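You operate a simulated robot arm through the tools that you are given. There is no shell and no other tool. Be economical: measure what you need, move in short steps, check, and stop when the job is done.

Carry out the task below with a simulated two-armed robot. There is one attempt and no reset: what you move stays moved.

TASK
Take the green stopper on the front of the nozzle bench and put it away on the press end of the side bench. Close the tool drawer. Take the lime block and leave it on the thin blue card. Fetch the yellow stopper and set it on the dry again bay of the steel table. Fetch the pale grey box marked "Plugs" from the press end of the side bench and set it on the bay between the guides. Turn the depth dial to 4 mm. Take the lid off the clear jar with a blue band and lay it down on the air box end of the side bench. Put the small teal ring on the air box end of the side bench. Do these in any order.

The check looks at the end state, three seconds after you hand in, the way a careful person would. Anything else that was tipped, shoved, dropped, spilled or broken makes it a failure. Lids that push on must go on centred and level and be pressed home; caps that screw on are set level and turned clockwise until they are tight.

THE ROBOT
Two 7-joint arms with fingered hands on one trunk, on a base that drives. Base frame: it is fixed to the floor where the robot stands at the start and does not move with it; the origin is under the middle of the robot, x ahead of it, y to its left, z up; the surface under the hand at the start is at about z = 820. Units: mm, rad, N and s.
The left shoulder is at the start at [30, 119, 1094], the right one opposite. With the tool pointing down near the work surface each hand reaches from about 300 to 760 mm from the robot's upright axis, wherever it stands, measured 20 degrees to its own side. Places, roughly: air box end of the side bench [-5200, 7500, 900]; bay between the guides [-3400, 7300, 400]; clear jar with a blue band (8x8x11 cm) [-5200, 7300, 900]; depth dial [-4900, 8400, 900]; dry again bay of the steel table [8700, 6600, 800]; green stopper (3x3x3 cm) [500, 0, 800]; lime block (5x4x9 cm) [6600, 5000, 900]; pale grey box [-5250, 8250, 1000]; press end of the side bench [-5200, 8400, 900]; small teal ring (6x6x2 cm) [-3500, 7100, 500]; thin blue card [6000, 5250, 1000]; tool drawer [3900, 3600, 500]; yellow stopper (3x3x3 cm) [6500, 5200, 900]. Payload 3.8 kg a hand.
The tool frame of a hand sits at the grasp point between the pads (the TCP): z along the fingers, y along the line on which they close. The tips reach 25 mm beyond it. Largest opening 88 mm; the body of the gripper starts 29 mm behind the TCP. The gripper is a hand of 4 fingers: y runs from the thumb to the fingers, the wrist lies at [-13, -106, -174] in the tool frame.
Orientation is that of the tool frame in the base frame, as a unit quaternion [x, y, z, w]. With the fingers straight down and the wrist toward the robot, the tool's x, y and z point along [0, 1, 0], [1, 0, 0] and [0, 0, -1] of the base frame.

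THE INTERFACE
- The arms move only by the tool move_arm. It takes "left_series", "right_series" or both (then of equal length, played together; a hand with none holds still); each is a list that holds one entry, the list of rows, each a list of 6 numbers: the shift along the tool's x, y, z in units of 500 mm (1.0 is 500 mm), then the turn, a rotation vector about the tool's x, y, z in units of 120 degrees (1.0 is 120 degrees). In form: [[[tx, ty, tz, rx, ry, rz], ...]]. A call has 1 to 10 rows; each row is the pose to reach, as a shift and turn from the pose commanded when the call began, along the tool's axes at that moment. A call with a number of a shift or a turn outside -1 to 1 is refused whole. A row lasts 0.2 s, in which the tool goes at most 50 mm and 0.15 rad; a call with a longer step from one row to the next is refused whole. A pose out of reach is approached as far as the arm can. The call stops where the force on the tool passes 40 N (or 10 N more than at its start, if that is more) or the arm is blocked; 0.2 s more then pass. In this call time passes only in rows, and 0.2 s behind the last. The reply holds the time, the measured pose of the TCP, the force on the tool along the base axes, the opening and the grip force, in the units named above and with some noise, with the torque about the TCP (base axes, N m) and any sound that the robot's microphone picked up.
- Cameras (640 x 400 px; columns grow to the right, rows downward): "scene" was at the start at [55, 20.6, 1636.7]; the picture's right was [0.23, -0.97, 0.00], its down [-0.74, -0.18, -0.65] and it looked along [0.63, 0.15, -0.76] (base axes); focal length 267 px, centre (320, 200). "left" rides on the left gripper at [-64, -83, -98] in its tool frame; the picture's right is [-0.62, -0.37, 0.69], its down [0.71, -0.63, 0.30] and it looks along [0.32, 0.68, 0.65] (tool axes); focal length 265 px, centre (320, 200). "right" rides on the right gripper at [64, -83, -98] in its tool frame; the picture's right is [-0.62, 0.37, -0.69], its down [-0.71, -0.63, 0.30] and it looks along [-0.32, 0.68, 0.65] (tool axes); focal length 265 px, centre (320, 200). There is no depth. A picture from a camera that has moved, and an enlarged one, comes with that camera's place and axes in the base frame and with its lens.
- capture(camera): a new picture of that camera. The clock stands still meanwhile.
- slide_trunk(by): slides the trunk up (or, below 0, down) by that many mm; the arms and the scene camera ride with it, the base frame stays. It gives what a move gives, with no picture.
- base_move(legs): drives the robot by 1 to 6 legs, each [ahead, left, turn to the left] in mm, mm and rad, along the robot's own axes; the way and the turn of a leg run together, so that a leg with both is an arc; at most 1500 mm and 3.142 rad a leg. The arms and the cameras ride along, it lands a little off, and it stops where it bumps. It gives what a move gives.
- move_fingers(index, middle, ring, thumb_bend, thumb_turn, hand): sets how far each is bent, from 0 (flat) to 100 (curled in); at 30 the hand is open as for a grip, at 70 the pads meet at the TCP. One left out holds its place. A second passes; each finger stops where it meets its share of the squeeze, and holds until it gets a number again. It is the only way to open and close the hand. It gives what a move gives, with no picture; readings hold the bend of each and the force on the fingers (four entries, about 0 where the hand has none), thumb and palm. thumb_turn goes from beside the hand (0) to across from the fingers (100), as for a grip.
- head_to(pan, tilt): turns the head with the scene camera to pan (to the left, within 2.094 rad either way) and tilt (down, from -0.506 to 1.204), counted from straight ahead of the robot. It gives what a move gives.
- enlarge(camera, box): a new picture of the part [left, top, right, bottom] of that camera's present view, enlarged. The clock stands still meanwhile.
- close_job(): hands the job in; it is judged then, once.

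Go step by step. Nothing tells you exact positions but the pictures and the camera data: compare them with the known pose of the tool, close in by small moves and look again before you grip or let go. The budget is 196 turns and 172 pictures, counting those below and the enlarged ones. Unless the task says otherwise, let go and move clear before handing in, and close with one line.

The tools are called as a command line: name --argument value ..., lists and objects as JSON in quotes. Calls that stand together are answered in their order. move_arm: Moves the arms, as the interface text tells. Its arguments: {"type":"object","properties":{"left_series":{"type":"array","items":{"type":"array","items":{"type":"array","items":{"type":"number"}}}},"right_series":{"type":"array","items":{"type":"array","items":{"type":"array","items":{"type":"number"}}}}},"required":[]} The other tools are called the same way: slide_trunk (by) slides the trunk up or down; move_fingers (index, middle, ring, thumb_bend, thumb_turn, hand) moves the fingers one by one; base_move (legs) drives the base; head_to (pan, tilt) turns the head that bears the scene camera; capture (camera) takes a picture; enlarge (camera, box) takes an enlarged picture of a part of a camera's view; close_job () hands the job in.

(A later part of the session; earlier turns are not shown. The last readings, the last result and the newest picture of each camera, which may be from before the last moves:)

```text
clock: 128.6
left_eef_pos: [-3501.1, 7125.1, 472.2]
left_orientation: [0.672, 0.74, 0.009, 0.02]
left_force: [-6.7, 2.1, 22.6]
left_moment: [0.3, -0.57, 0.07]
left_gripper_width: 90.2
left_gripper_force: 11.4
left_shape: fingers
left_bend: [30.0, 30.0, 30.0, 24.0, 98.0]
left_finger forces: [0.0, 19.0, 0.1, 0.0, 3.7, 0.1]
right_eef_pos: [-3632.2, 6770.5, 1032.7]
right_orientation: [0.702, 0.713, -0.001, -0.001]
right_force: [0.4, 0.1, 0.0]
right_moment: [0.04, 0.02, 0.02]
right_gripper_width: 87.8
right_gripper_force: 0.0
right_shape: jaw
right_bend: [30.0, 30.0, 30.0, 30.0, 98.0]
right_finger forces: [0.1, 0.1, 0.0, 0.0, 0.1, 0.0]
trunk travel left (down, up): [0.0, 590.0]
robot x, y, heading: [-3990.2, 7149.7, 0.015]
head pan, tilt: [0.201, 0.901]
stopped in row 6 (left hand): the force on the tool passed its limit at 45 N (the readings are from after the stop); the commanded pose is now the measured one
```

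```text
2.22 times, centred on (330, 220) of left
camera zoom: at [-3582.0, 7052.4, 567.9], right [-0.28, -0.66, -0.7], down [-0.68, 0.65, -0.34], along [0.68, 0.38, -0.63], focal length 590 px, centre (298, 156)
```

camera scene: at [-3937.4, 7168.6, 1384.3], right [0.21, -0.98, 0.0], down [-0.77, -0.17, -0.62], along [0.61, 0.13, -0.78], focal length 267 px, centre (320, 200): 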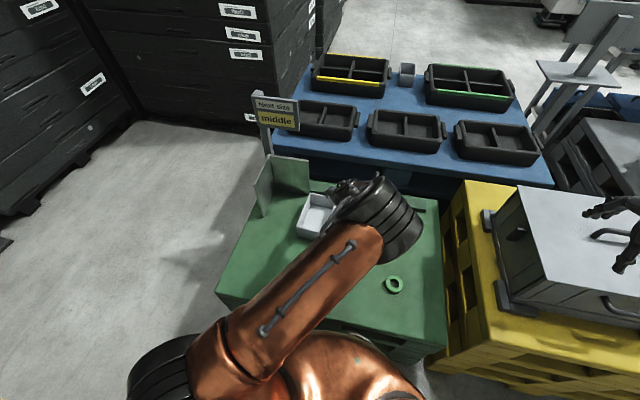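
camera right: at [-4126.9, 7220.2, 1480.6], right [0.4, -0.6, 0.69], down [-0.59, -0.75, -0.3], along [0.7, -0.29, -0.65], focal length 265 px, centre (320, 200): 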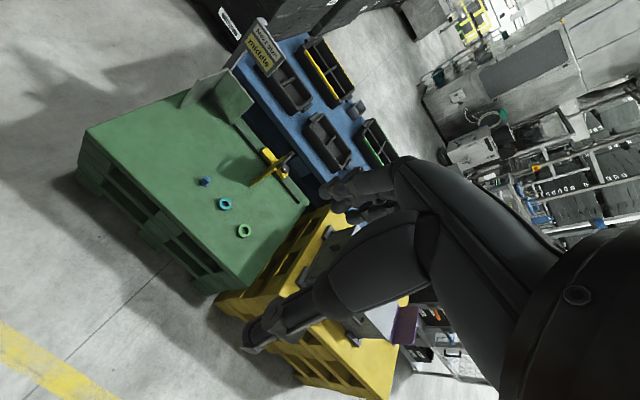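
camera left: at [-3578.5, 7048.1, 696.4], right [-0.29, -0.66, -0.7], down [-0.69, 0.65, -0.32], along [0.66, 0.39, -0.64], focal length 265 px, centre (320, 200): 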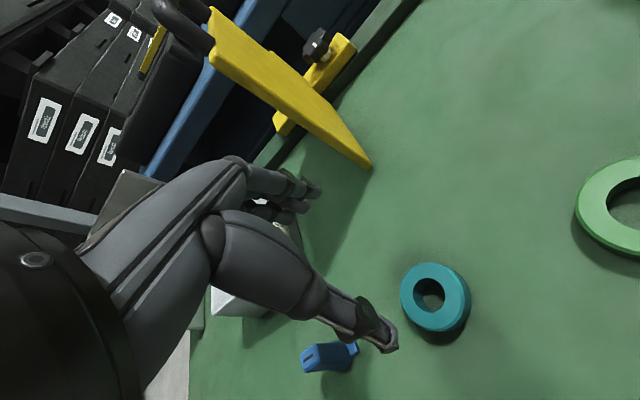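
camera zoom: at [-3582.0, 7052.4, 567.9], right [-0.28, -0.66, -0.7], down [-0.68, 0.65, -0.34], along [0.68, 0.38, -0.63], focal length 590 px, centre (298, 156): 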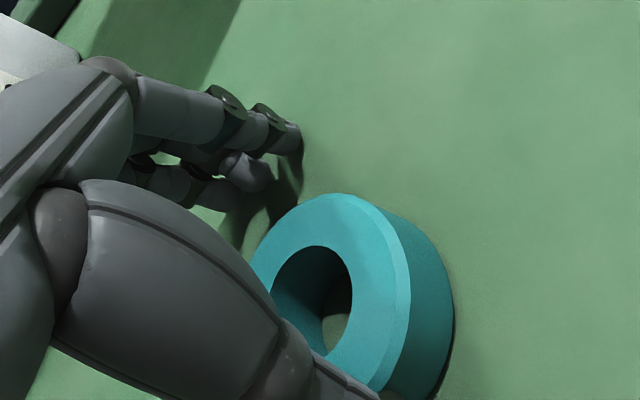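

The thumb side is tight against the ring, and the table is at z ≈ 446. I'll rise slightly, shift 10 mm toward the robot and come down again.

move_arm --left_series '[[[0, 0, -0.06, 0, 0, 0], [0, -0.022, -0.06, 0, 0, 0], [0, -0.022, -0.02, 0, 0, 0], [0, -0.022, -0.008, 0, 0, 0], [0, -0.022, -0.002, 0, 0, 0]]]'

enlarge --camera "left" --box '[200, 130, 460, 310]'

```text
clock: 129.8
left_eef_pos: [-3511.6, 7122.2, 472.1]
left_orientation: [0.671, 0.741, 0.009, 0.019]
left_force: [-3.3, 0.9, 27.4]
left_moment: [0.23, -0.31, 0.09]
left_gripper_width: 87.4
left_gripper_force: 13.8
left_shape: fingers
left_bend: [30.0, 30.0, 30.0, 26.0, 98.0]
left_finger forces: [0.0, 17.9, 0.0, 0.0, 9.6, 0.0]
right_eef_pos: [-3633.2, 6770.8, 1032.2]
right_orientation: [0.702, 0.712, 0.0, 0.0]
right_force: [0.7, 0.2, 0.4]
right_moment: [0.02, 0.01, -0.03]
right_gripper_width: 87.6
right_gripper_force: 0.1
right_shape: jaw
right_bend: [30.0, 30.0, 30.0, 30.0, 98.0]
right_finger forces: [0.0, 0.0, 0.0, 0.0, 0.0, 0.1]
trunk travel left (down, up): [0.0, 590.0]
robot x, y, heading: [-3991.2, 7148.3, 0.018]
head pan, tilt: [0.201, 0.901]
```

```text
2.22 times, centred on (330, 220) of left
camera zoom: at [-3592.9, 7050.6, 568.1], right [-0.28, -0.66, -0.7], down [-0.68, 0.65, -0.34], along [0.68, 0.38, -0.63], focal length 590 px, centre (298, 156)
```

zoom: 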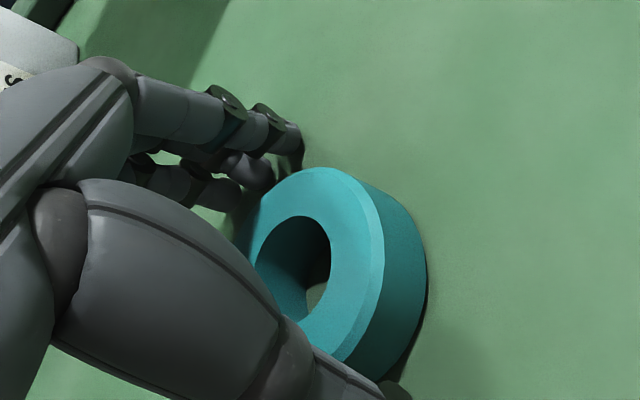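

Ring is now between thumb and fingers. I'll lift 4 mm off the table and close.

move_arm --left_series '[[[0, 0, -0.008, 0, 0, 0]]]'

move_fingers --hand "left" --index 70 --middle 70 --ring 70 --thumb_bend 70

move_arm --left_series '[[[0, 0, -0.03, 0, 0, 0], [0, 0, -0.08, 0, 0, 0], [0, 0, -0.14, 0, 0, 0]]]'

enlarge --camera "left" --box '[200, 130, 460, 310]'

```text
clock: 130.2
left_eef_pos: [-3514.0, 7122.7, 473.0]
left_orientation: [0.671, 0.741, 0.008, 0.015]
left_force: [0.2, 0.6, 14.5]
left_moment: [0.06, -0.13, 0.03]
left_gripper_width: 85.6
left_gripper_force: 7.0
left_shape: fingers
left_bend: [30.0, 30.0, 30.0, 29.0, 98.0]
left_finger forces: [0.0, 8.1, 0.0, 0.1, 6.2, 0.0]
right_eef_pos: [-3630.7, 6770.9, 1032.4]
right_orientation: [0.703, 0.712, 0.0, -0.001]
right_force: [0.2, 0.3, -0.6]
right_moment: [-0.03, -0.01, 0.01]
right_gripper_width: 87.8
right_gripper_force: 0.1
right_shape: jaw
right_bend: [30.0, 30.0, 30.0, 30.0, 98.0]
right_finger forces: [0.0, 0.1, 0.0, 0.0, 0.0, 0.0]
trunk travel left (down, up): [0.0, 590.0]
robot x, y, heading: [-3992.3, 7150.2, 0.016]
head pan, tilt: [0.201, 0.901]
```

```text
clock: 130.9
left_eef_pos: [-3510.8, 7120.7, 477.7]
left_orientation: [0.671, 0.741, 0.011, 0.021]
left_force: [-3.4, 1.8, 18.5]
left_moment: [-0.03, 0.55, -0.05]
left_gripper_width: 44.9
left_gripper_force: 23.8
left_shape: fingers
left_bend: [54.0, 43.0, 62.0, 50.0, 96.0]
left_finger forces: [9.3, 4.1, 4.8, 0.0, 29.8, 0.0]
right_eef_pos: [-3629.8, 6771.4, 1031.9]
right_orientation: [0.702, 0.712, -0.001, 0.0]
right_force: [-0.6, 0.3, -0.4]
right_moment: [-0.05, -0.03, 0.0]
right_gripper_width: 87.6
right_gripper_force: 0.0
right_shape: jaw
right_bend: [30.0, 30.0, 30.0, 30.0, 98.0]
right_finger forces: [0.0, 0.0, 0.0, 0.0, 0.0, 0.0]
trunk travel left (down, up): [0.0, 590.0]
robot x, y, heading: [-3990.5, 7147.7, 0.017]
head pan, tilt: [0.201, 0.901]
stopped (left hand): the force on the tool passed its limit at 41 N (the readings are from after the stop); the commanded pose is now the measured one
```

```text
clock: 131.7
left_eef_pos: [-3516.8, 7122.8, 543.6]
left_orientation: [0.672, 0.741, 0.01, 0.017]
left_force: [-0.5, 0.7, -1.0]
left_moment: [0.01, 0.01, 0.05]
left_gripper_width: 43.3
left_gripper_force: 17.9
left_shape: fingers
left_bend: [53.0, 45.0, 62.0, 52.0, 95.0]
left_finger forces: [12.1, 0.0, 4.9, 0.1, 18.6, 0.1]
right_eef_pos: [-3630.6, 6771.3, 1031.9]
right_orientation: [0.703, 0.712, -0.001, -0.001]
right_force: [0.2, -0.1, -0.6]
right_moment: [0.02, 0.01, -0.01]
right_gripper_width: 87.5
right_gripper_force: 0.1
right_shape: jaw
right_bend: [30.0, 30.0, 30.0, 30.0, 98.0]
right_finger forces: [0.0, 0.0, 0.0, 0.0, 0.0, 0.1]
trunk travel left (down, up): [0.0, 590.0]
robot x, y, heading: [-3988.8, 7147.3, 0.013]
head pan, tilt: [0.201, 0.901]
```

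```text
2.22 times, centred on (330, 220) of left
camera zoom: at [-3596.6, 7051.1, 640.6], right [-0.28, -0.66, -0.7], down [-0.68, 0.65, -0.34], along [0.67, 0.38, -0.63], focal length 590 px, centre (298, 156)
```

zoom: 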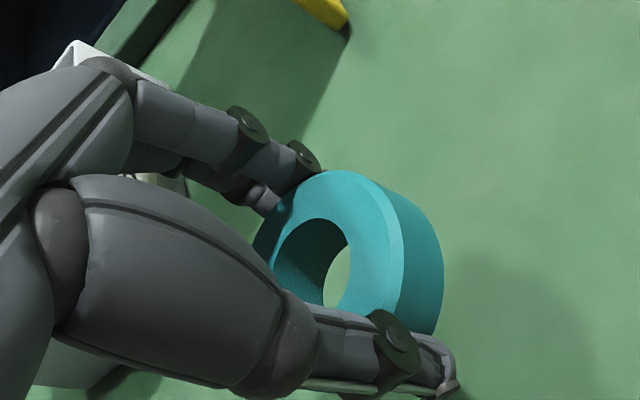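

The ring is held well. Now I'll raise everything, back off, turn around to the side bench, and line up near its air box end.

move_arm --left_series '[[[0, 0, -0.09, 0, 0, 0], [0, 0, -0.18, 0, 0, 0], [0, 0, -0.27, 0, 0, 0], [0, 0, -0.36, 0, 0, 0], [0, 0, -0.44, 0, 0, 0]]]'

slide_trunk --by 290

base_move --legs '[[-290, 0, 0], [0, 0, 1.57], [0, 0, 1.57], [0, -540, 0], [250, 0, 0]]'

head_to --pan 0.2 --tilt 0.9

capture --camera "scene"

capture --camera "left"

```text
clock: 132.9
left_eef_pos: [-3523.4, 7121.5, 762.6]
left_orientation: [0.67, 0.742, 0.01, 0.017]
left_force: [-0.3, -0.8, 0.0]
left_moment: [0.02, -0.02, -0.04]
left_gripper_width: 43.1
left_gripper_force: 17.5
left_shape: fingers
left_bend: [53.0, 45.0, 62.0, 52.0, 95.0]
left_finger forces: [12.2, 0.0, 5.2, 0.0, 18.2, 0.0]
right_eef_pos: [-3631.4, 6769.9, 1029.9]
right_orientation: [0.702, 0.712, -0.001, -0.001]
right_force: [-0.8, -0.8, -0.7]
right_moment: [-0.03, -0.01, -0.02]
right_gripper_width: 87.6
right_gripper_force: 0.1
right_shape: jaw
right_bend: [30.0, 30.0, 30.0, 30.0, 98.0]
right_finger forces: [0.1, 0.1, 0.1, 0.1, 0.0, 0.1]
trunk travel left (down, up): [0.0, 590.0]
robot x, y, heading: [-3990.4, 7151.0, 0.009]
head pan, tilt: [0.201, 0.901]
```

```text
clock: 135.8
left_eef_pos: [-3521.7, 7122.3, 1053.2]
left_orientation: [0.671, 0.741, 0.009, 0.019]
left_force: [1.0, 0.5, -0.5]
left_moment: [-0.01, -0.02, -0.01]
left_gripper_width: 43.4
left_gripper_force: 17.3
left_shape: fingers
left_bend: [53.0, 45.0, 62.0, 52.0, 95.0]
left_finger forces: [12.0, 0.0, 5.2, 0.0, 18.3, 0.0]
right_eef_pos: [-3630.1, 6769.7, 1321.6]
right_orientation: [0.702, 0.712, 0.0, -0.001]
right_force: [1.0, -0.7, -0.4]
right_moment: [-0.02, 0.01, 0.02]
right_gripper_width: 87.9
right_gripper_force: 0.1
right_shape: jaw
right_bend: [30.0, 30.0, 30.0, 30.0, 98.0]
right_finger forces: [0.1, 0.1, 0.1, 0.0, 0.0, 0.0]
trunk travel left (down, up): [-290.0, 300.0]
robot x, y, heading: [-3989.2, 7148.2, 0.016]
head pan, tilt: [0.201, 0.901]
```

```text
clock: 149.7
left_eef_pos: [-5020.9, 7709.3, 1052.3]
left_orientation: [0.74, -0.672, -0.019, 0.009]
left_force: [-0.4, -0.3, 0.3]
left_moment: [0.0, -0.01, -0.01]
left_gripper_width: 43.0
left_gripper_force: 17.3
left_shape: fingers
left_bend: [53.0, 45.0, 63.0, 52.0, 95.0]
left_finger forces: [11.7, 0.0, 5.2, 0.0, 16.7, 0.0]
right_eef_pos: [-4913.7, 8059.1, 1321.1]
right_orientation: [0.713, -0.702, 0.002, -0.001]
right_force: [-0.4, -0.7, -0.3]
right_moment: [0.02, -0.01, 0.0]
right_gripper_width: 87.6
right_gripper_force: 0.1
right_shape: jaw
right_bend: [30.0, 30.0, 30.0, 30.0, 98.0]
right_finger forces: [0.0, 0.0, 0.1, 0.0, 0.0, 0.0]
trunk travel left (down, up): [-290.0, 300.0]
robot x, y, heading: [-4551.1, 7676.6, -3.127]
head pan, tilt: [0.201, 0.901]
```

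```text
clock: 150.3
left_eef_pos: [-5020.4, 7707.2, 1051.5]
left_orientation: [0.741, -0.672, -0.019, 0.01]
left_force: [0.4, 0.6, -1.1]
left_moment: [0.02, -0.01, -0.05]
left_gripper_width: 43.0
left_gripper_force: 17.0
left_shape: fingers
left_bend: [53.0, 45.0, 63.0, 52.0, 95.0]
left_finger forces: [11.9, 0.1, 5.2, 0.1, 16.8, 0.0]
right_eef_pos: [-4914.0, 8058.8, 1321.4]
right_orientation: [0.712, -0.702, 0.001, -0.001]
right_force: [-0.2, 0.0, 0.3]
right_moment: [-0.01, 0.04, 0.0]
right_gripper_width: 87.6
right_gripper_force: 0.0
right_shape: jaw
right_bend: [30.0, 30.0, 30.0, 30.0, 98.0]
right_finger forces: [0.1, 0.1, 0.0, 0.1, 0.1, 0.0]
trunk travel left (down, up): [-290.0, 300.0]
robot x, y, heading: [-4553.9, 7677.6, -3.13]
head pan, tilt: [0.201, 0.901]
```

```text
119 pictures are left
camera scene: at [-4608.5, 7666.3, 1674.2], right [-0.21, 0.98, 0.0], down [0.77, 0.17, -0.62], along [-0.61, -0.13, -0.78], focal length 267 px, centre (320, 200)
```

scene: 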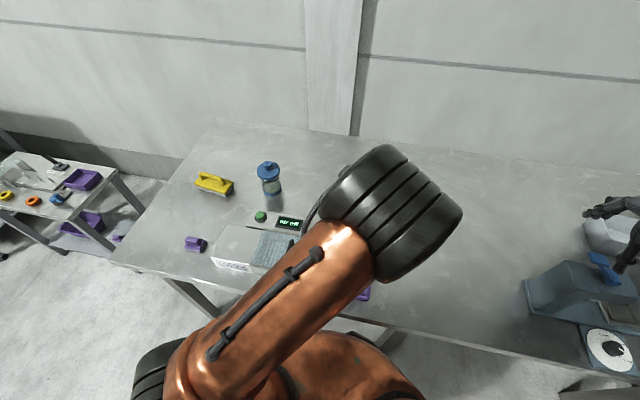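

```text
118 pictures are left
camera left: at [-4940.1, 7779.0, 1148.1], right [0.28, 0.66, -0.7], down [0.68, -0.65, -0.34], along [-0.67, -0.38, -0.63], focal length 265 px, centre (320, 200)
```

left: 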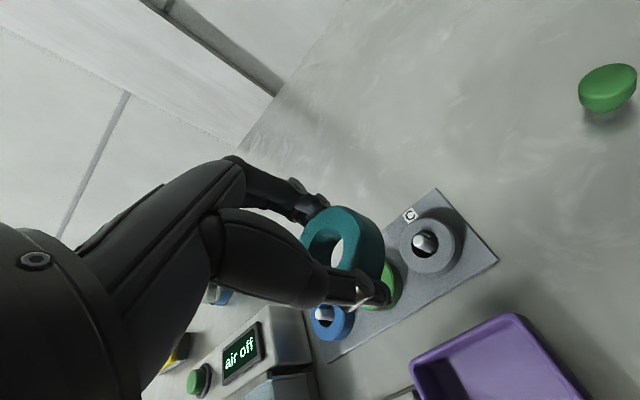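

I'll carry the ring to a free place at about [-5200, 7530], behind the air box and the A/B/C plate.

move_arm --left_series '[[[0.053, 0.066, 0, 0, 0, 0], [0.106, 0.132, 0, 0, 0, 0], [0.159, 0.197, 0, 0, 0, 0], [0.212, 0.262, 0, 0, 0, 0], [0.265, 0.328, 0, 0, 0, 0], [0.317, 0.393, 0, 0, 0, 0], [0.317, 0.393, 0.06, 0, 0, 0], [0.317, 0.393, 0.12, 0, 0, 0]]]'

capture --camera "left"

```text
clock: 152.1
left_eef_pos: [-5204.0, 7530.5, 996.5]
left_orientation: [0.741, -0.671, -0.019, 0.009]
left_force: [0.0, 0.2, -1.4]
left_moment: [0.02, -0.01, 0.02]
left_gripper_width: 42.9
left_gripper_force: 17.1
left_shape: fingers
left_bend: [53.0, 45.0, 63.0, 52.0, 95.0]
left_finger forces: [11.8, 0.0, 5.3, 0.0, 16.8, 0.0]
right_eef_pos: [-4914.7, 8059.0, 1322.0]
right_orientation: [0.712, -0.702, 0.001, -0.001]
right_force: [0.2, 1.0, 0.6]
right_moment: [0.0, 0.0, -0.03]
right_gripper_width: 87.6
right_gripper_force: 0.1
right_shape: jaw
right_bend: [30.0, 30.0, 30.0, 30.0, 98.0]
right_finger forces: [0.0, 0.1, 0.1, 0.0, 0.0, 0.1]
trunk travel left (down, up): [-290.0, 300.0]
robot x, y, heading: [-4554.6, 7680.1, -3.124]
head pan, tilt: [0.201, 0.901]
```

```text
117 pictures are left
camera left: at [-5123.8, 7602.0, 1092.4], right [0.28, 0.66, -0.7], down [0.68, -0.65, -0.34], along [-0.67, -0.38, -0.63], focal length 265 px, centre (320, 200)
```

left: 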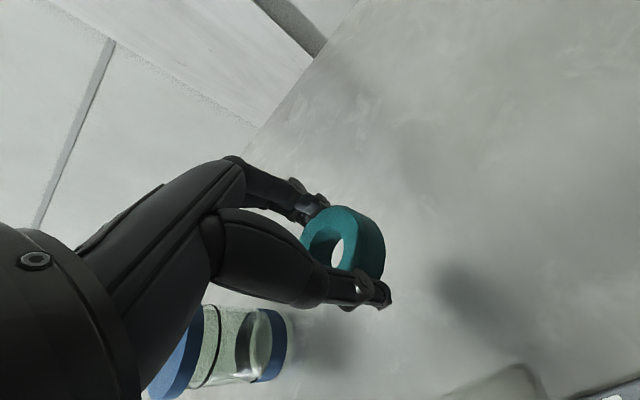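

Clear below. Lowering to the surface.

move_arm --left_series '[[[0, 0, 0.08, 0, 0, 0], [0, 0, 0.14, 0, 0, 0], [0, 0, 0.158, 0, 0, 0], [0, 0, 0.166, 0, 0, 0], [0, 0, 0.172, 0, 0, 0]]]'

move_fingers --hand "left" --index 30 --middle 30 --ring 30 --thumb_bend 30

move_arm --left_series '[[[0, 0, -0.04, 0, 0, 0], [0, 0, -0.12, 0, 0, 0], [0, 0, -0.2, 0, 0, 0], [0, 0, -0.28, 0, 0, 0]]]'

capture --camera "left"

```text
clock: 153.3
left_eef_pos: [-5206.3, 7532.3, 911.1]
left_orientation: [0.741, -0.671, -0.019, 0.009]
left_force: [-0.5, -0.8, -0.8]
left_moment: [0.03, 0.03, 0.0]
left_gripper_width: 42.7
left_gripper_force: 17.0
left_shape: fingers
left_bend: [53.0, 45.0, 63.0, 52.0, 95.0]
left_finger forces: [11.9, 0.0, 5.3, 0.1, 16.7, 0.0]
right_eef_pos: [-4912.2, 8058.5, 1322.5]
right_orientation: [0.712, -0.702, 0.001, -0.001]
right_force: [-0.2, -0.2, 0.1]
right_moment: [0.02, 0.02, 0.04]
right_gripper_width: 87.7
right_gripper_force: 0.1
right_shape: jaw
right_bend: [30.0, 30.0, 30.0, 30.0, 98.0]
right_finger forces: [0.0, 0.0, 0.0, 0.1, 0.1, 0.0]
trunk travel left (down, up): [-290.0, 300.0]
robot x, y, heading: [-4551.8, 7678.5, -3.125]
head pan, tilt: [0.201, 0.901]
```

```text
clock: 154.3
left_eef_pos: [-5206.6, 7533.4, 912.0]
left_orientation: [0.74, -0.672, -0.019, 0.009]
left_force: [0.0, 0.2, -0.7]
left_moment: [0.01, 0.01, 0.01]
left_gripper_width: 84.6
left_gripper_force: 0.1
left_shape: fingers
left_bend: [30.0, 30.0, 30.0, 30.0, 97.0]
left_finger forces: [0.1, 0.0, 0.0, 0.0, 0.0, 0.0]
right_eef_pos: [-4913.0, 8058.3, 1322.4]
right_orientation: [0.712, -0.702, 0.0, -0.001]
right_force: [0.3, 0.1, -0.2]
right_moment: [0.0, 0.02, -0.03]
right_gripper_width: 87.6
right_gripper_force: 0.1
right_shape: jaw
right_bend: [30.0, 30.0, 30.0, 30.0, 98.0]
right_finger forces: [0.0, 0.1, 0.1, 0.0, 0.0, 0.0]
trunk travel left (down, up): [-290.0, 300.0]
robot x, y, heading: [-4555.7, 7677.8, -3.127]
head pan, tilt: [0.201, 0.901]
```

```text
clock: 155.3
left_eef_pos: [-5200.2, 7532.1, 1056.2]
left_orientation: [0.741, -0.671, -0.018, 0.009]
left_force: [0.2, 0.0, 0.2]
left_moment: [0.0, 0.03, 0.0]
left_gripper_width: 84.1
left_gripper_force: 0.1
left_shape: fingers
left_bend: [30.0, 30.0, 30.0, 30.0, 97.0]
left_finger forces: [0.0, 0.0, 0.0, 0.0, 0.0, 0.0]
right_eef_pos: [-4913.0, 8059.9, 1322.0]
right_orientation: [0.712, -0.702, 0.002, -0.001]
right_force: [-0.2, -0.2, 0.8]
right_moment: [-0.01, 0.02, -0.02]
right_gripper_width: 88.1
right_gripper_force: 0.0
right_shape: jaw
right_bend: [30.0, 30.0, 30.0, 30.0, 98.0]
right_finger forces: [0.1, 0.0, 0.1, 0.1, 0.0, 0.0]
trunk travel left (down, up): [-290.0, 300.0]
robot x, y, heading: [-4553.0, 7679.6, -3.126]
head pan, tilt: [0.201, 0.901]
```

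```text
116 pictures are left
camera left: at [-5120.2, 7602.2, 1152.0], right [0.28, 0.66, -0.7], down [0.68, -0.65, -0.34], along [-0.67, -0.38, -0.63], focal length 265 px, centre (320, 200)
```

left: 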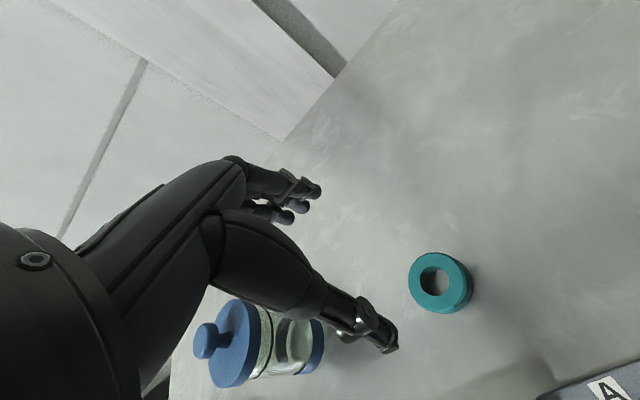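

The ring is in place. Next is the jar lid, with its knob at about [-5232, 7345, 1022]; I'll move the left hand above it.

move_arm --left_series '[[[0.0, 0.02, -0.08, 0, 0, 0], [0.09, 0.04, -0.1, 0, 0, 0], [0.18, 0.06, -0.12, 0, 0, 0], [0.27, 0.08, -0.12, 0, 0, 0], [0.366, 0.1, -0.12, 0, 0, 0]]]'

capture --camera "left"

enlarge --camera "scene" --box '[170, 120, 370, 290]'

```text
clock: 156.5
left_eef_pos: [-5229.7, 7341.1, 1109.2]
left_orientation: [0.74, -0.673, -0.018, 0.008]
left_force: [-0.1, 0.0, -0.4]
left_moment: [0.04, -0.01, -0.02]
left_gripper_width: 84.2
left_gripper_force: 0.0
left_shape: fingers
left_bend: [30.0, 30.0, 30.0, 30.0, 97.0]
left_finger forces: [0.1, 0.0, 0.1, 0.0, 0.0, 0.1]
right_eef_pos: [-4913.4, 8057.3, 1322.5]
right_orientation: [0.712, -0.702, 0.0, 0.0]
right_force: [-0.3, -0.4, 0.5]
right_moment: [0.0, -0.01, 0.02]
right_gripper_width: 87.5
right_gripper_force: 0.0
right_shape: jaw
right_bend: [30.0, 30.0, 30.0, 30.0, 98.0]
right_finger forces: [0.1, 0.0, 0.1, 0.1, 0.0, 0.0]
trunk travel left (down, up): [-290.0, 300.0]
robot x, y, heading: [-4554.8, 7677.1, -3.129]
head pan, tilt: [0.201, 0.901]
```

```text
115 pictures are left
camera left: at [-5149.5, 7411.7, 1204.3], right [0.28, 0.66, -0.7], down [0.68, -0.65, -0.34], along [-0.67, -0.38, -0.63], focal length 265 px, centre (320, 200)
```

left: 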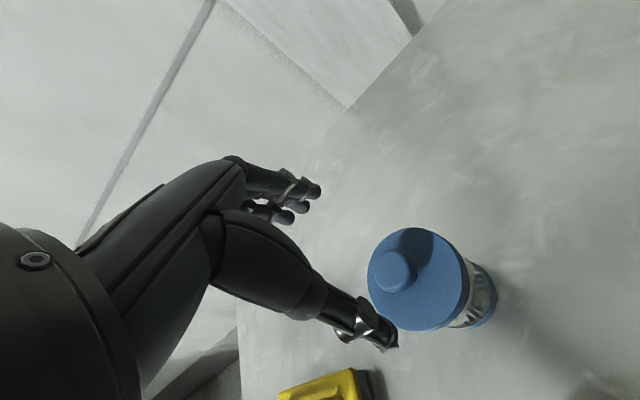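

```text
2.35 times, centred on (270, 205) of scene
camera zoom: at [-4608.2, 7663.7, 1674.2], right [-0.21, 0.98, 0.0], down [0.77, 0.17, -0.62], along [-0.61, -0.13, -0.78], focal length 628 px, centre (438, 188)
```

zoom: 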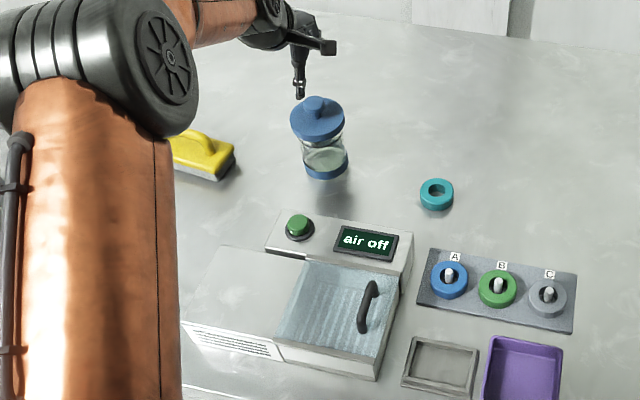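

The knob is at about [-5226, 7345, 1033]. I'll lower the hand around it, stopping short of the lid's top.

move_arm --left_series '[[[-0.007, -0.012, 0.06, 0, 0, 0], [-0.007, -0.012, 0.1, 0, 0, 0], [-0.007, -0.012, 0.118, 0, 0, 0]]]'

enlarge --camera "left" --box '[200, 130, 500, 340]'

```text
clock: 157.3
left_eef_pos: [-5227.8, 7348.5, 1049.8]
left_orientation: [0.74, -0.672, -0.017, 0.009]
left_force: [0.2, -0.1, 0.0]
left_moment: [0.04, 0.03, 0.01]
left_gripper_width: 84.3
left_gripper_force: 0.0
left_shape: fingers
left_bend: [30.0, 30.0, 30.0, 30.0, 97.0]
left_finger forces: [0.0, 0.0, 0.0, 0.0, 0.0, 0.1]
right_eef_pos: [-4911.9, 8060.5, 1322.5]
right_orientation: [0.712, -0.702, 0.0, -0.001]
right_force: [0.2, 0.2, -0.6]
right_moment: [0.0, -0.01, 0.03]
right_gripper_width: 87.6
right_gripper_force: 0.0
right_shape: jaw
right_bend: [30.0, 30.0, 30.0, 30.0, 98.0]
right_finger forces: [0.0, 0.0, 0.0, 0.1, 0.0, 0.0]
trunk travel left (down, up): [-290.0, 300.0]
robot x, y, heading: [-4552.8, 7676.5, -3.125]
head pan, tilt: [0.201, 0.901]
```

```text
1.90 times, centred on (350, 235) of left
camera zoom: at [-5146.9, 7419.3, 1146.4], right [0.28, 0.66, -0.7], down [0.68, -0.65, -0.34], along [-0.67, -0.38, -0.63], focal length 506 px, centre (263, 133)
```

zoom: 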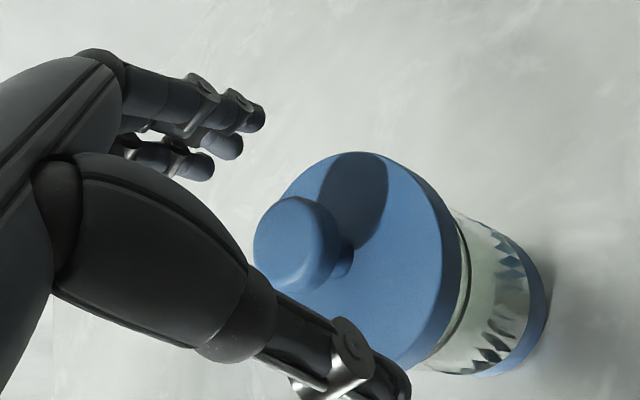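

move_arm --left_series '[[[0.0, -0.01, 0.0, 0, 0, 0]]]'

move_fingers --hand "left" --index 70 --middle 70 --ring 70 --thumb_bend 70

enlarge --camera "left" --box '[200, 130, 500, 340]'

```text
clock: 157.7
left_eef_pos: [-5222.7, 7349.4, 1051.0]
left_orientation: [0.74, -0.672, -0.019, 0.01]
left_force: [1.3, 0.6, -0.9]
left_moment: [0.04, 0.0, -0.02]
left_gripper_width: 84.6
left_gripper_force: 0.1
left_shape: fingers
left_bend: [30.0, 30.0, 30.0, 30.0, 97.0]
left_finger forces: [0.1, 0.0, 0.1, 0.0, 0.0, 0.0]
right_eef_pos: [-4912.4, 8060.1, 1322.9]
right_orientation: [0.712, -0.702, 0.0, 0.0]
right_force: [0.6, -0.3, 0.2]
right_moment: [-0.03, -0.04, -0.01]
right_gripper_width: 87.6
right_gripper_force: 0.0
right_shape: jaw
right_bend: [30.0, 30.0, 30.0, 30.0, 98.0]
right_finger forces: [0.0, 0.1, 0.0, 0.0, 0.0, 0.0]
trunk travel left (down, up): [-290.0, 300.0]
robot x, y, heading: [-4550.8, 7679.0, -3.13]
head pan, tilt: [0.201, 0.901]
```

```text
clock: 158.7
left_eef_pos: [-5224.0, 7348.8, 1052.0]
left_orientation: [0.741, -0.671, -0.019, 0.01]
left_force: [-0.7, -0.5, 5.6]
left_moment: [-0.01, 0.06, -0.01]
left_gripper_width: 1.3
left_gripper_force: 2.9
left_shape: fingers
left_bend: [70.0, 68.0, 70.0, 68.0, 97.0]
left_finger forces: [0.1, 4.5, 0.0, 0.0, 2.3, 0.0]
right_eef_pos: [-4912.5, 8059.1, 1321.3]
right_orientation: [0.712, -0.702, 0.0, -0.001]
right_force: [-0.2, 0.0, 0.3]
right_moment: [-0.03, 0.03, 0.01]
right_gripper_width: 87.7
right_gripper_force: 0.1
right_shape: jaw
right_bend: [30.0, 30.0, 30.0, 30.0, 98.0]
right_finger forces: [0.0, 0.1, 0.0, 0.0, 0.0, 0.0]
trunk travel left (down, up): [-290.0, 300.0]
robot x, y, heading: [-4553.1, 7684.0, -3.128]
head pan, tilt: [0.201, 0.901]
```

```text
1.90 times, centred on (350, 235) of left
camera zoom: at [-5142.2, 7419.5, 1147.2], right [0.28, 0.66, -0.7], down [0.68, -0.65, -0.34], along [-0.68, -0.38, -0.63], focal length 506 px, centre (263, 133)
```

zoom: 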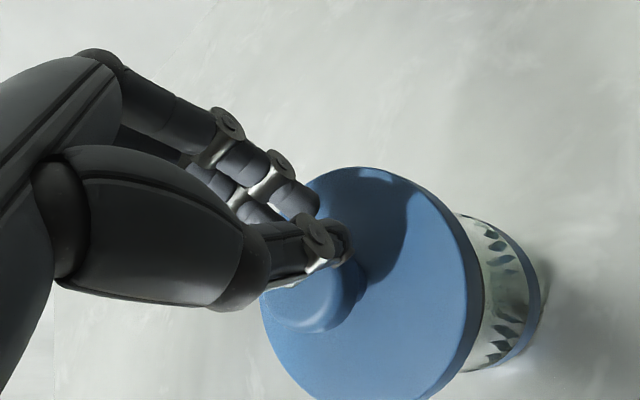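

The fingers closed just above the knob, so it sits lower than I took it. I'll open and take a fresh look.

move_fingers --hand "left" --index 30 --middle 30 --ring 30 --thumb_bend 30

enlarge --camera "left" --box '[200, 130, 500, 340]'

enlarge --camera "scene" --box '[220, 130, 340, 210]'

```text
clock: 159.7
left_eef_pos: [-5222.3, 7349.1, 1051.0]
left_orientation: [0.741, -0.671, -0.019, 0.009]
left_force: [0.2, 0.1, -0.2]
left_moment: [-0.01, -0.01, 0.01]
left_gripper_width: 84.1
left_gripper_force: 0.1
left_shape: fingers
left_bend: [30.0, 30.0, 30.0, 30.0, 97.0]
left_finger forces: [0.0, 0.0, 0.0, 0.0, 0.0, 0.1]
right_eef_pos: [-4912.5, 8059.8, 1320.5]
right_orientation: [0.712, -0.702, 0.0, -0.001]
right_force: [0.2, -0.3, -0.3]
right_moment: [0.02, 0.03, -0.02]
right_gripper_width: 87.8
right_gripper_force: 0.1
right_shape: jaw
right_bend: [30.0, 30.0, 30.0, 30.0, 98.0]
right_finger forces: [0.0, 0.0, 0.0, 0.0, 0.0, 0.0]
trunk travel left (down, up): [-290.0, 300.0]
robot x, y, heading: [-4552.1, 7676.7, -3.128]
head pan, tilt: [0.201, 0.901]
```

```text
1.90 times, centred on (350, 235) of left
camera zoom: at [-5142.3, 7419.3, 1146.6], right [0.28, 0.66, -0.7], down [0.68, -0.65, -0.34], along [-0.67, -0.38, -0.63], focal length 506 px, centre (263, 133)
```

zoom: 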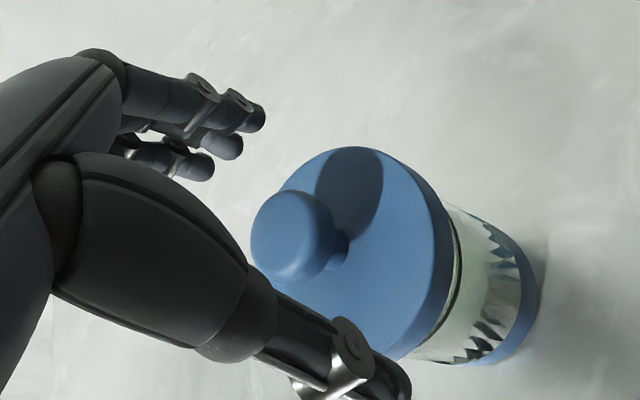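

```text
5.00 times, centred on (280, 170) of scene
camera zoom: at [-4607.6, 7666.1, 1674.2], right [-0.21, 0.98, 0.0], down [0.77, 0.17, -0.62], along [-0.61, -0.13, -0.78], focal length 1336 px, centre (520, 350)
```

zoom: 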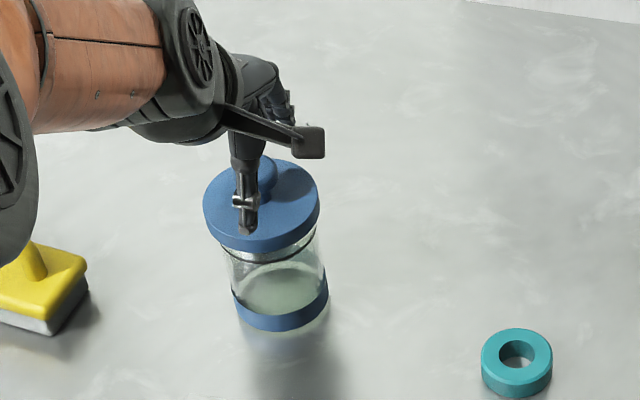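

The knob is about 12 mm further in y and lower, at roughly [-5233, 7337, 1018]. I'll correct and descend.

move_arm --left_series '[[[0.024, 0.018, 0.0, 0, 0, 0], [0.024, 0.018, 0.02, 0, 0, 0], [0.024, 0.018, 0.034, 0, 0, 0]]]'

enlarge --camera "left" --box '[200, 130, 500, 340]'

```text
clock: 160.5
left_eef_pos: [-5229.7, 7336.2, 1036.1]
left_orientation: [0.741, -0.672, -0.019, 0.009]
left_force: [-0.1, -0.1, -0.5]
left_moment: [0.01, 0.02, 0.0]
left_gripper_width: 84.5
left_gripper_force: 0.0
left_shape: fingers
left_bend: [30.0, 30.0, 30.0, 30.0, 97.0]
left_finger forces: [0.0, 0.1, 0.1, 0.0, 0.0, 0.1]
right_eef_pos: [-4913.4, 8059.2, 1321.4]
right_orientation: [0.712, -0.702, 0.001, 0.0]
right_force: [-0.3, -0.1, 0.1]
right_moment: [-0.01, 0.0, 0.02]
right_gripper_width: 87.8
right_gripper_force: 0.0
right_shape: jaw
right_bend: [30.0, 30.0, 30.0, 30.0, 98.0]
right_finger forces: [0.0, 0.0, 0.1, 0.0, 0.1, 0.0]
trunk travel left (down, up): [-290.0, 300.0]
robot x, y, heading: [-4551.7, 7679.5, -3.13]
head pan, tilt: [0.201, 0.901]
```

```text
1.90 times, centred on (350, 235) of left
camera zoom: at [-5149.4, 7407.1, 1130.4], right [0.28, 0.66, -0.7], down [0.68, -0.65, -0.34], along [-0.67, -0.38, -0.63], focal length 506 px, centre (263, 133)
```

zoom: 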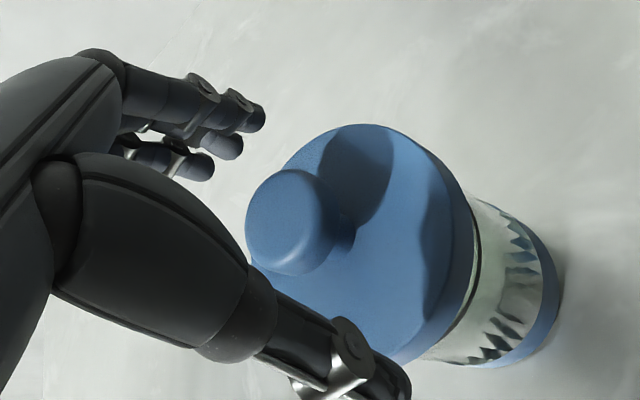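

The knob is now between the fingers at the right depth. Closing.

move_fingers --hand "left" --index 70 --middle 70 --ring 70 --thumb_bend 70

enlarge --camera "left" --box '[200, 130, 500, 340]'

```text
clock: 161.5
left_eef_pos: [-5229.7, 7335.8, 1034.8]
left_orientation: [0.74, -0.672, -0.018, 0.01]
left_force: [0.1, -1.4, 0.1]
left_moment: [0.04, -0.02, -0.02]
left_gripper_width: 22.2
left_gripper_force: 9.2
left_shape: fingers
left_bend: [61.0, 64.0, 70.0, 58.0, 96.0]
left_finger forces: [4.8, 3.8, 0.0, 0.0, 9.0, 0.1]
right_eef_pos: [-4913.2, 8059.6, 1322.5]
right_orientation: [0.712, -0.702, 0.0, -0.001]
right_force: [-0.3, -0.2, -1.7]
right_moment: [0.02, 0.02, -0.01]
right_gripper_width: 87.8
right_gripper_force: 0.1
right_shape: jaw
right_bend: [30.0, 30.0, 30.0, 30.0, 98.0]
right_finger forces: [0.0, 0.1, 0.0, 0.1, 0.1, 0.0]
trunk travel left (down, up): [-290.0, 300.0]
robot x, y, heading: [-4550.7, 7681.0, -3.13]
head pan, tilt: [0.201, 0.901]
heard: snap
```

```text
1.90 times, centred on (350, 235) of left
camera zoom: at [-5149.2, 7407.2, 1130.5], right [0.28, 0.66, -0.7], down [0.68, -0.65, -0.34], along [-0.67, -0.38, -0.63], focal length 506 px, centre (263, 133)
```

zoom: 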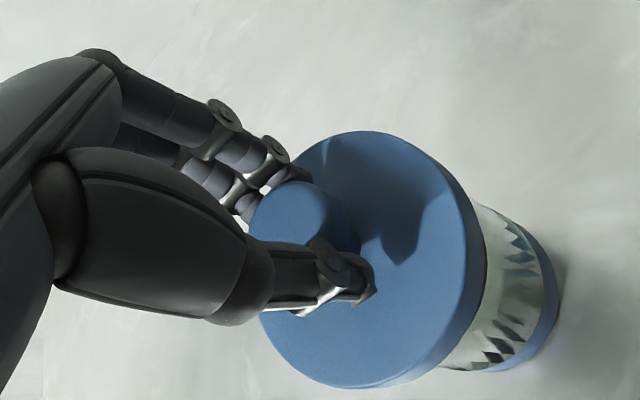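

A good grip on the knob, and a snap suggests the lid came free of its push fit. I'll lift slowly straight up.

move_arm --left_series '[[[0, 0, -0.006, 0, 0, 0], [0, 0, -0.014, 0, 0, 0], [0, 0, -0.024, 0, 0, 0], [0, 0, -0.04, 0, 0, 0], [0, 0, -0.06, 0, 0, 0]]]'

capture --camera "left"

enlarge --camera "scene" --box '[220, 130, 340, 210]'

```text
clock: 162.7
left_eef_pos: [-5229.1, 7337.5, 1066.0]
left_orientation: [0.741, -0.672, -0.018, 0.009]
left_force: [0.1, -0.2, 0.2]
left_moment: [-0.01, 0.02, -0.01]
left_gripper_width: 21.9
left_gripper_force: 8.2
left_shape: fingers
left_bend: [62.0, 65.0, 70.0, 58.0, 96.0]
left_finger forces: [4.7, 3.0, 0.0, 0.0, 9.1, 0.1]
right_eef_pos: [-4913.7, 8058.8, 1320.6]
right_orientation: [0.713, -0.702, 0.002, -0.001]
right_force: [0.8, -0.1, 0.5]
right_moment: [0.04, 0.03, 0.01]
right_gripper_width: 87.8
right_gripper_force: 0.1
right_shape: jaw
right_bend: [30.0, 30.0, 30.0, 30.0, 98.0]
right_finger forces: [0.0, 0.1, 0.0, 0.0, 0.0, 0.0]
trunk travel left (down, up): [-290.0, 300.0]
robot x, y, heading: [-4554.8, 7676.5, -3.123]
head pan, tilt: [0.201, 0.901]
```

```text
107 pictures are left
camera left: at [-5147.7, 7407.9, 1161.7], right [0.28, 0.66, -0.7], down [0.68, -0.65, -0.34], along [-0.67, -0.38, -0.63], focal length 265 px, centre (320, 200)
```

left: 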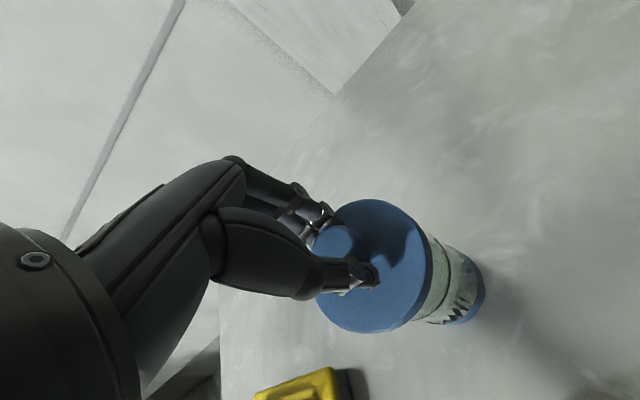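

```text
5.00 times, centred on (280, 170) of scene
camera zoom: at [-4607.5, 7666.3, 1674.3], right [-0.21, 0.98, 0.0], down [0.77, 0.17, -0.62], along [-0.61, -0.13, -0.78], focal length 1336 px, centre (520, 350)
```

zoom: 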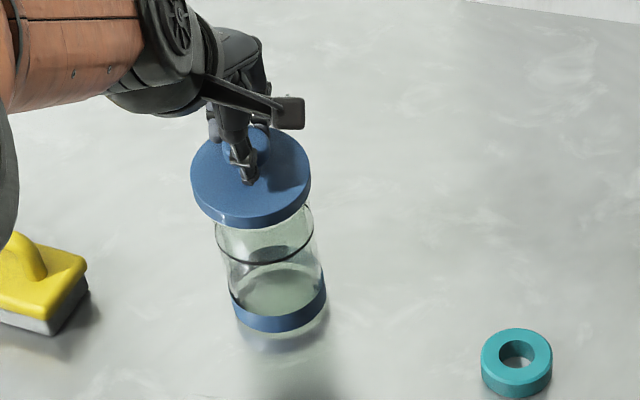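

The lid is coming off and the jar stays put. I'll lift it clear and carry it to about [-5215, 7632].

move_arm --left_series '[[[0, 0, -0.09, 0, 0, 0], [0, 0, -0.16, 0, 0, 0], [-0.09, -0.013, -0.16, 0, 0, 0], [-0.18, -0.026, -0.16, 0, 0, 0], [-0.27, -0.039, -0.16, 0, 0, 0], [-0.36, -0.052, -0.16, 0, 0, 0], [-0.45, -0.065, -0.16, 0, 0, 0], [-0.54, -0.078, -0.16, 0, 0, 0], [-0.585, -0.085, -0.12, 0, 0, 0], [-0.585, -0.085, -0.04, 0, 0, 0]]]'

capture --camera "left"

capture --camera "scene"

```text
clock: 164.9
left_eef_pos: [-5214.7, 7626.3, 1086.1]
left_orientation: [0.741, -0.671, -0.019, 0.009]
left_force: [0.7, 0.1, -0.9]
left_moment: [0.02, -0.02, 0.02]
left_gripper_width: 21.7
left_gripper_force: 7.6
left_shape: fingers
left_bend: [62.0, 66.0, 70.0, 58.0, 96.0]
left_finger forces: [4.4, 2.8, 0.0, 0.0, 8.5, 0.0]
right_eef_pos: [-4913.7, 8059.3, 1321.7]
right_orientation: [0.712, -0.702, 0.001, -0.002]
right_force: [-0.3, 0.5, -0.8]
right_moment: [0.0, 0.0, 0.02]
right_gripper_width: 87.5
right_gripper_force: 0.1
right_shape: jaw
right_bend: [30.0, 30.0, 30.0, 30.0, 98.0]
right_finger forces: [0.0, 0.1, 0.0, 0.0, 0.0, 0.0]
trunk travel left (down, up): [-290.0, 300.0]
robot x, y, heading: [-4552.4, 7678.3, -3.128]
head pan, tilt: [0.201, 0.901]
```

```text
105 pictures are left
camera left: at [-5134.1, 7697.2, 1182.4], right [0.28, 0.66, -0.7], down [0.68, -0.65, -0.34], along [-0.67, -0.38, -0.63], focal length 265 px, centre (320, 200)
```

left: 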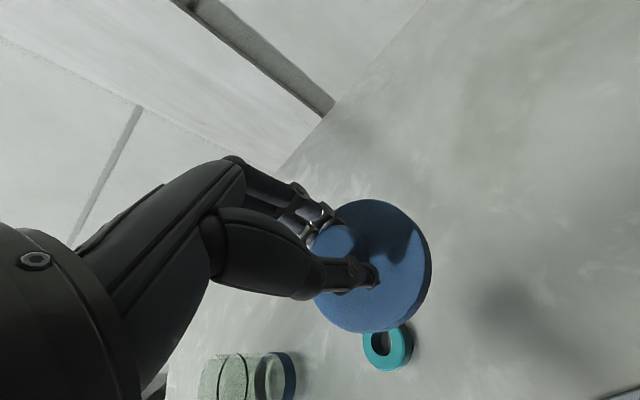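

```text
104 pictures are left
camera scene: at [-4609.0, 7665.9, 1674.2], right [-0.21, 0.98, 0.0], down [0.77, 0.17, -0.62], along [-0.61, -0.13, -0.78], focal length 267 px, centre (320, 200)
```

scene: 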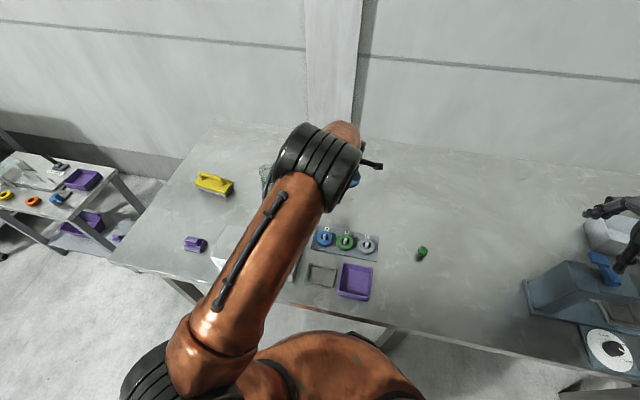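

Lid is held level above a free spot. I'll shift 15 mm further from the ring and lower until contact.

move_arm --left_series '[[[-0.03, 0, 0.04, 0, 0, 0], [-0.03, 0, 0.12, 0, 0, 0], [-0.03, 0, 0.2, 0, 0, 0], [-0.03, 0, 0.26, 0, 0, 0], [-0.03, 0, 0.275, 0, 0, 0], [-0.03, 0, 0.285, 0, 0, 0], [-0.03, 0, 0.295, 0, 0, 0]]]'

capture --camera "left"

```text
clock: 166.5
left_eef_pos: [-5221.2, 7649.0, 941.5]
left_orientation: [0.74, -0.672, -0.019, 0.009]
left_force: [-0.5, 0.9, -0.2]
left_moment: [0.02, 0.01, 0.02]
left_gripper_width: 21.4
left_gripper_force: 7.3
left_shape: fingers
left_bend: [62.0, 66.0, 70.0, 59.0, 96.0]
left_finger forces: [4.4, 2.7, 0.0, 0.0, 8.4, 0.0]
right_eef_pos: [-4913.2, 8058.9, 1322.6]
right_orientation: [0.713, -0.701, 0.0, 0.0]
right_force: [0.3, -0.4, 1.1]
right_moment: [0.0, 0.0, 0.02]
right_gripper_width: 87.4
right_gripper_force: 0.1
right_shape: jaw
right_bend: [30.0, 30.0, 30.0, 30.0, 98.0]
right_finger forces: [0.0, 0.0, 0.0, 0.0, 0.0, 0.1]
trunk travel left (down, up): [-290.0, 300.0]
robot x, y, heading: [-4554.0, 7676.8, -3.129]
head pan, tilt: [0.201, 0.901]
```

```text
103 pictures are left
camera left: at [-5141.3, 7719.8, 1037.0], right [0.28, 0.66, -0.7], down [0.68, -0.65, -0.34], along [-0.67, -0.38, -0.63], focal length 265 px, centre (320, 200)
```

left: 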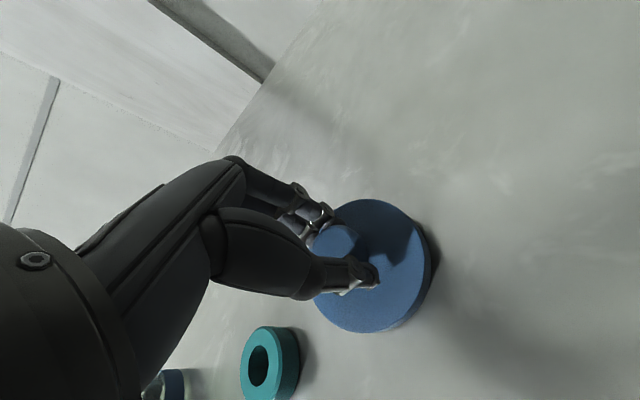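

move_arm --left_series '[[[0, 0, 0.008, 0, 0, 0], [0, 0, 0.014, 0, 0, 0], [0, 0, 0.02, 0, 0, 0], [0, 0, 0.026, 0, 0, 0]]]'

enlarge --camera "left" --box '[230, 150, 490, 370]'

```text
clock: 167.5
left_eef_pos: [-5222.5, 7649.3, 930.1]
left_orientation: [0.741, -0.672, -0.019, 0.01]
left_force: [-1.0, 0.4, 6.2]
left_moment: [0.05, -0.06, 0.0]
left_gripper_width: 19.0
left_gripper_force: 7.4
left_shape: fingers
left_bend: [62.0, 66.0, 70.0, 62.0, 96.0]
left_finger forces: [4.4, 2.8, 0.0, 0.1, 7.5, 0.0]
right_eef_pos: [-4911.4, 8058.5, 1321.2]
right_orientation: [0.712, -0.702, 0.001, -0.001]
right_force: [-0.7, -1.3, -0.6]
right_moment: [0.02, 0.02, 0.01]
right_gripper_width: 87.8
right_gripper_force: 0.0
right_shape: jaw
right_bend: [30.0, 30.0, 30.0, 30.0, 98.0]
right_finger forces: [0.0, 0.0, 0.0, 0.0, 0.1, 0.0]
trunk travel left (down, up): [-290.0, 300.0]
robot x, y, heading: [-4549.5, 7676.2, -3.131]
head pan, tilt: [0.201, 0.901]
```

```text
1.82 times, centred on (360, 260) of left
camera zoom: at [-5141.9, 7719.5, 1025.0], right [0.28, 0.66, -0.7], down [0.68, -0.65, -0.34], along [-0.68, -0.38, -0.63], focal length 483 px, centre (247, 91)
```

zoom: 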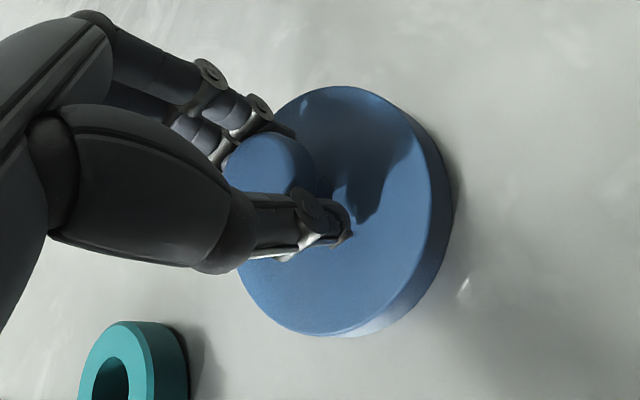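

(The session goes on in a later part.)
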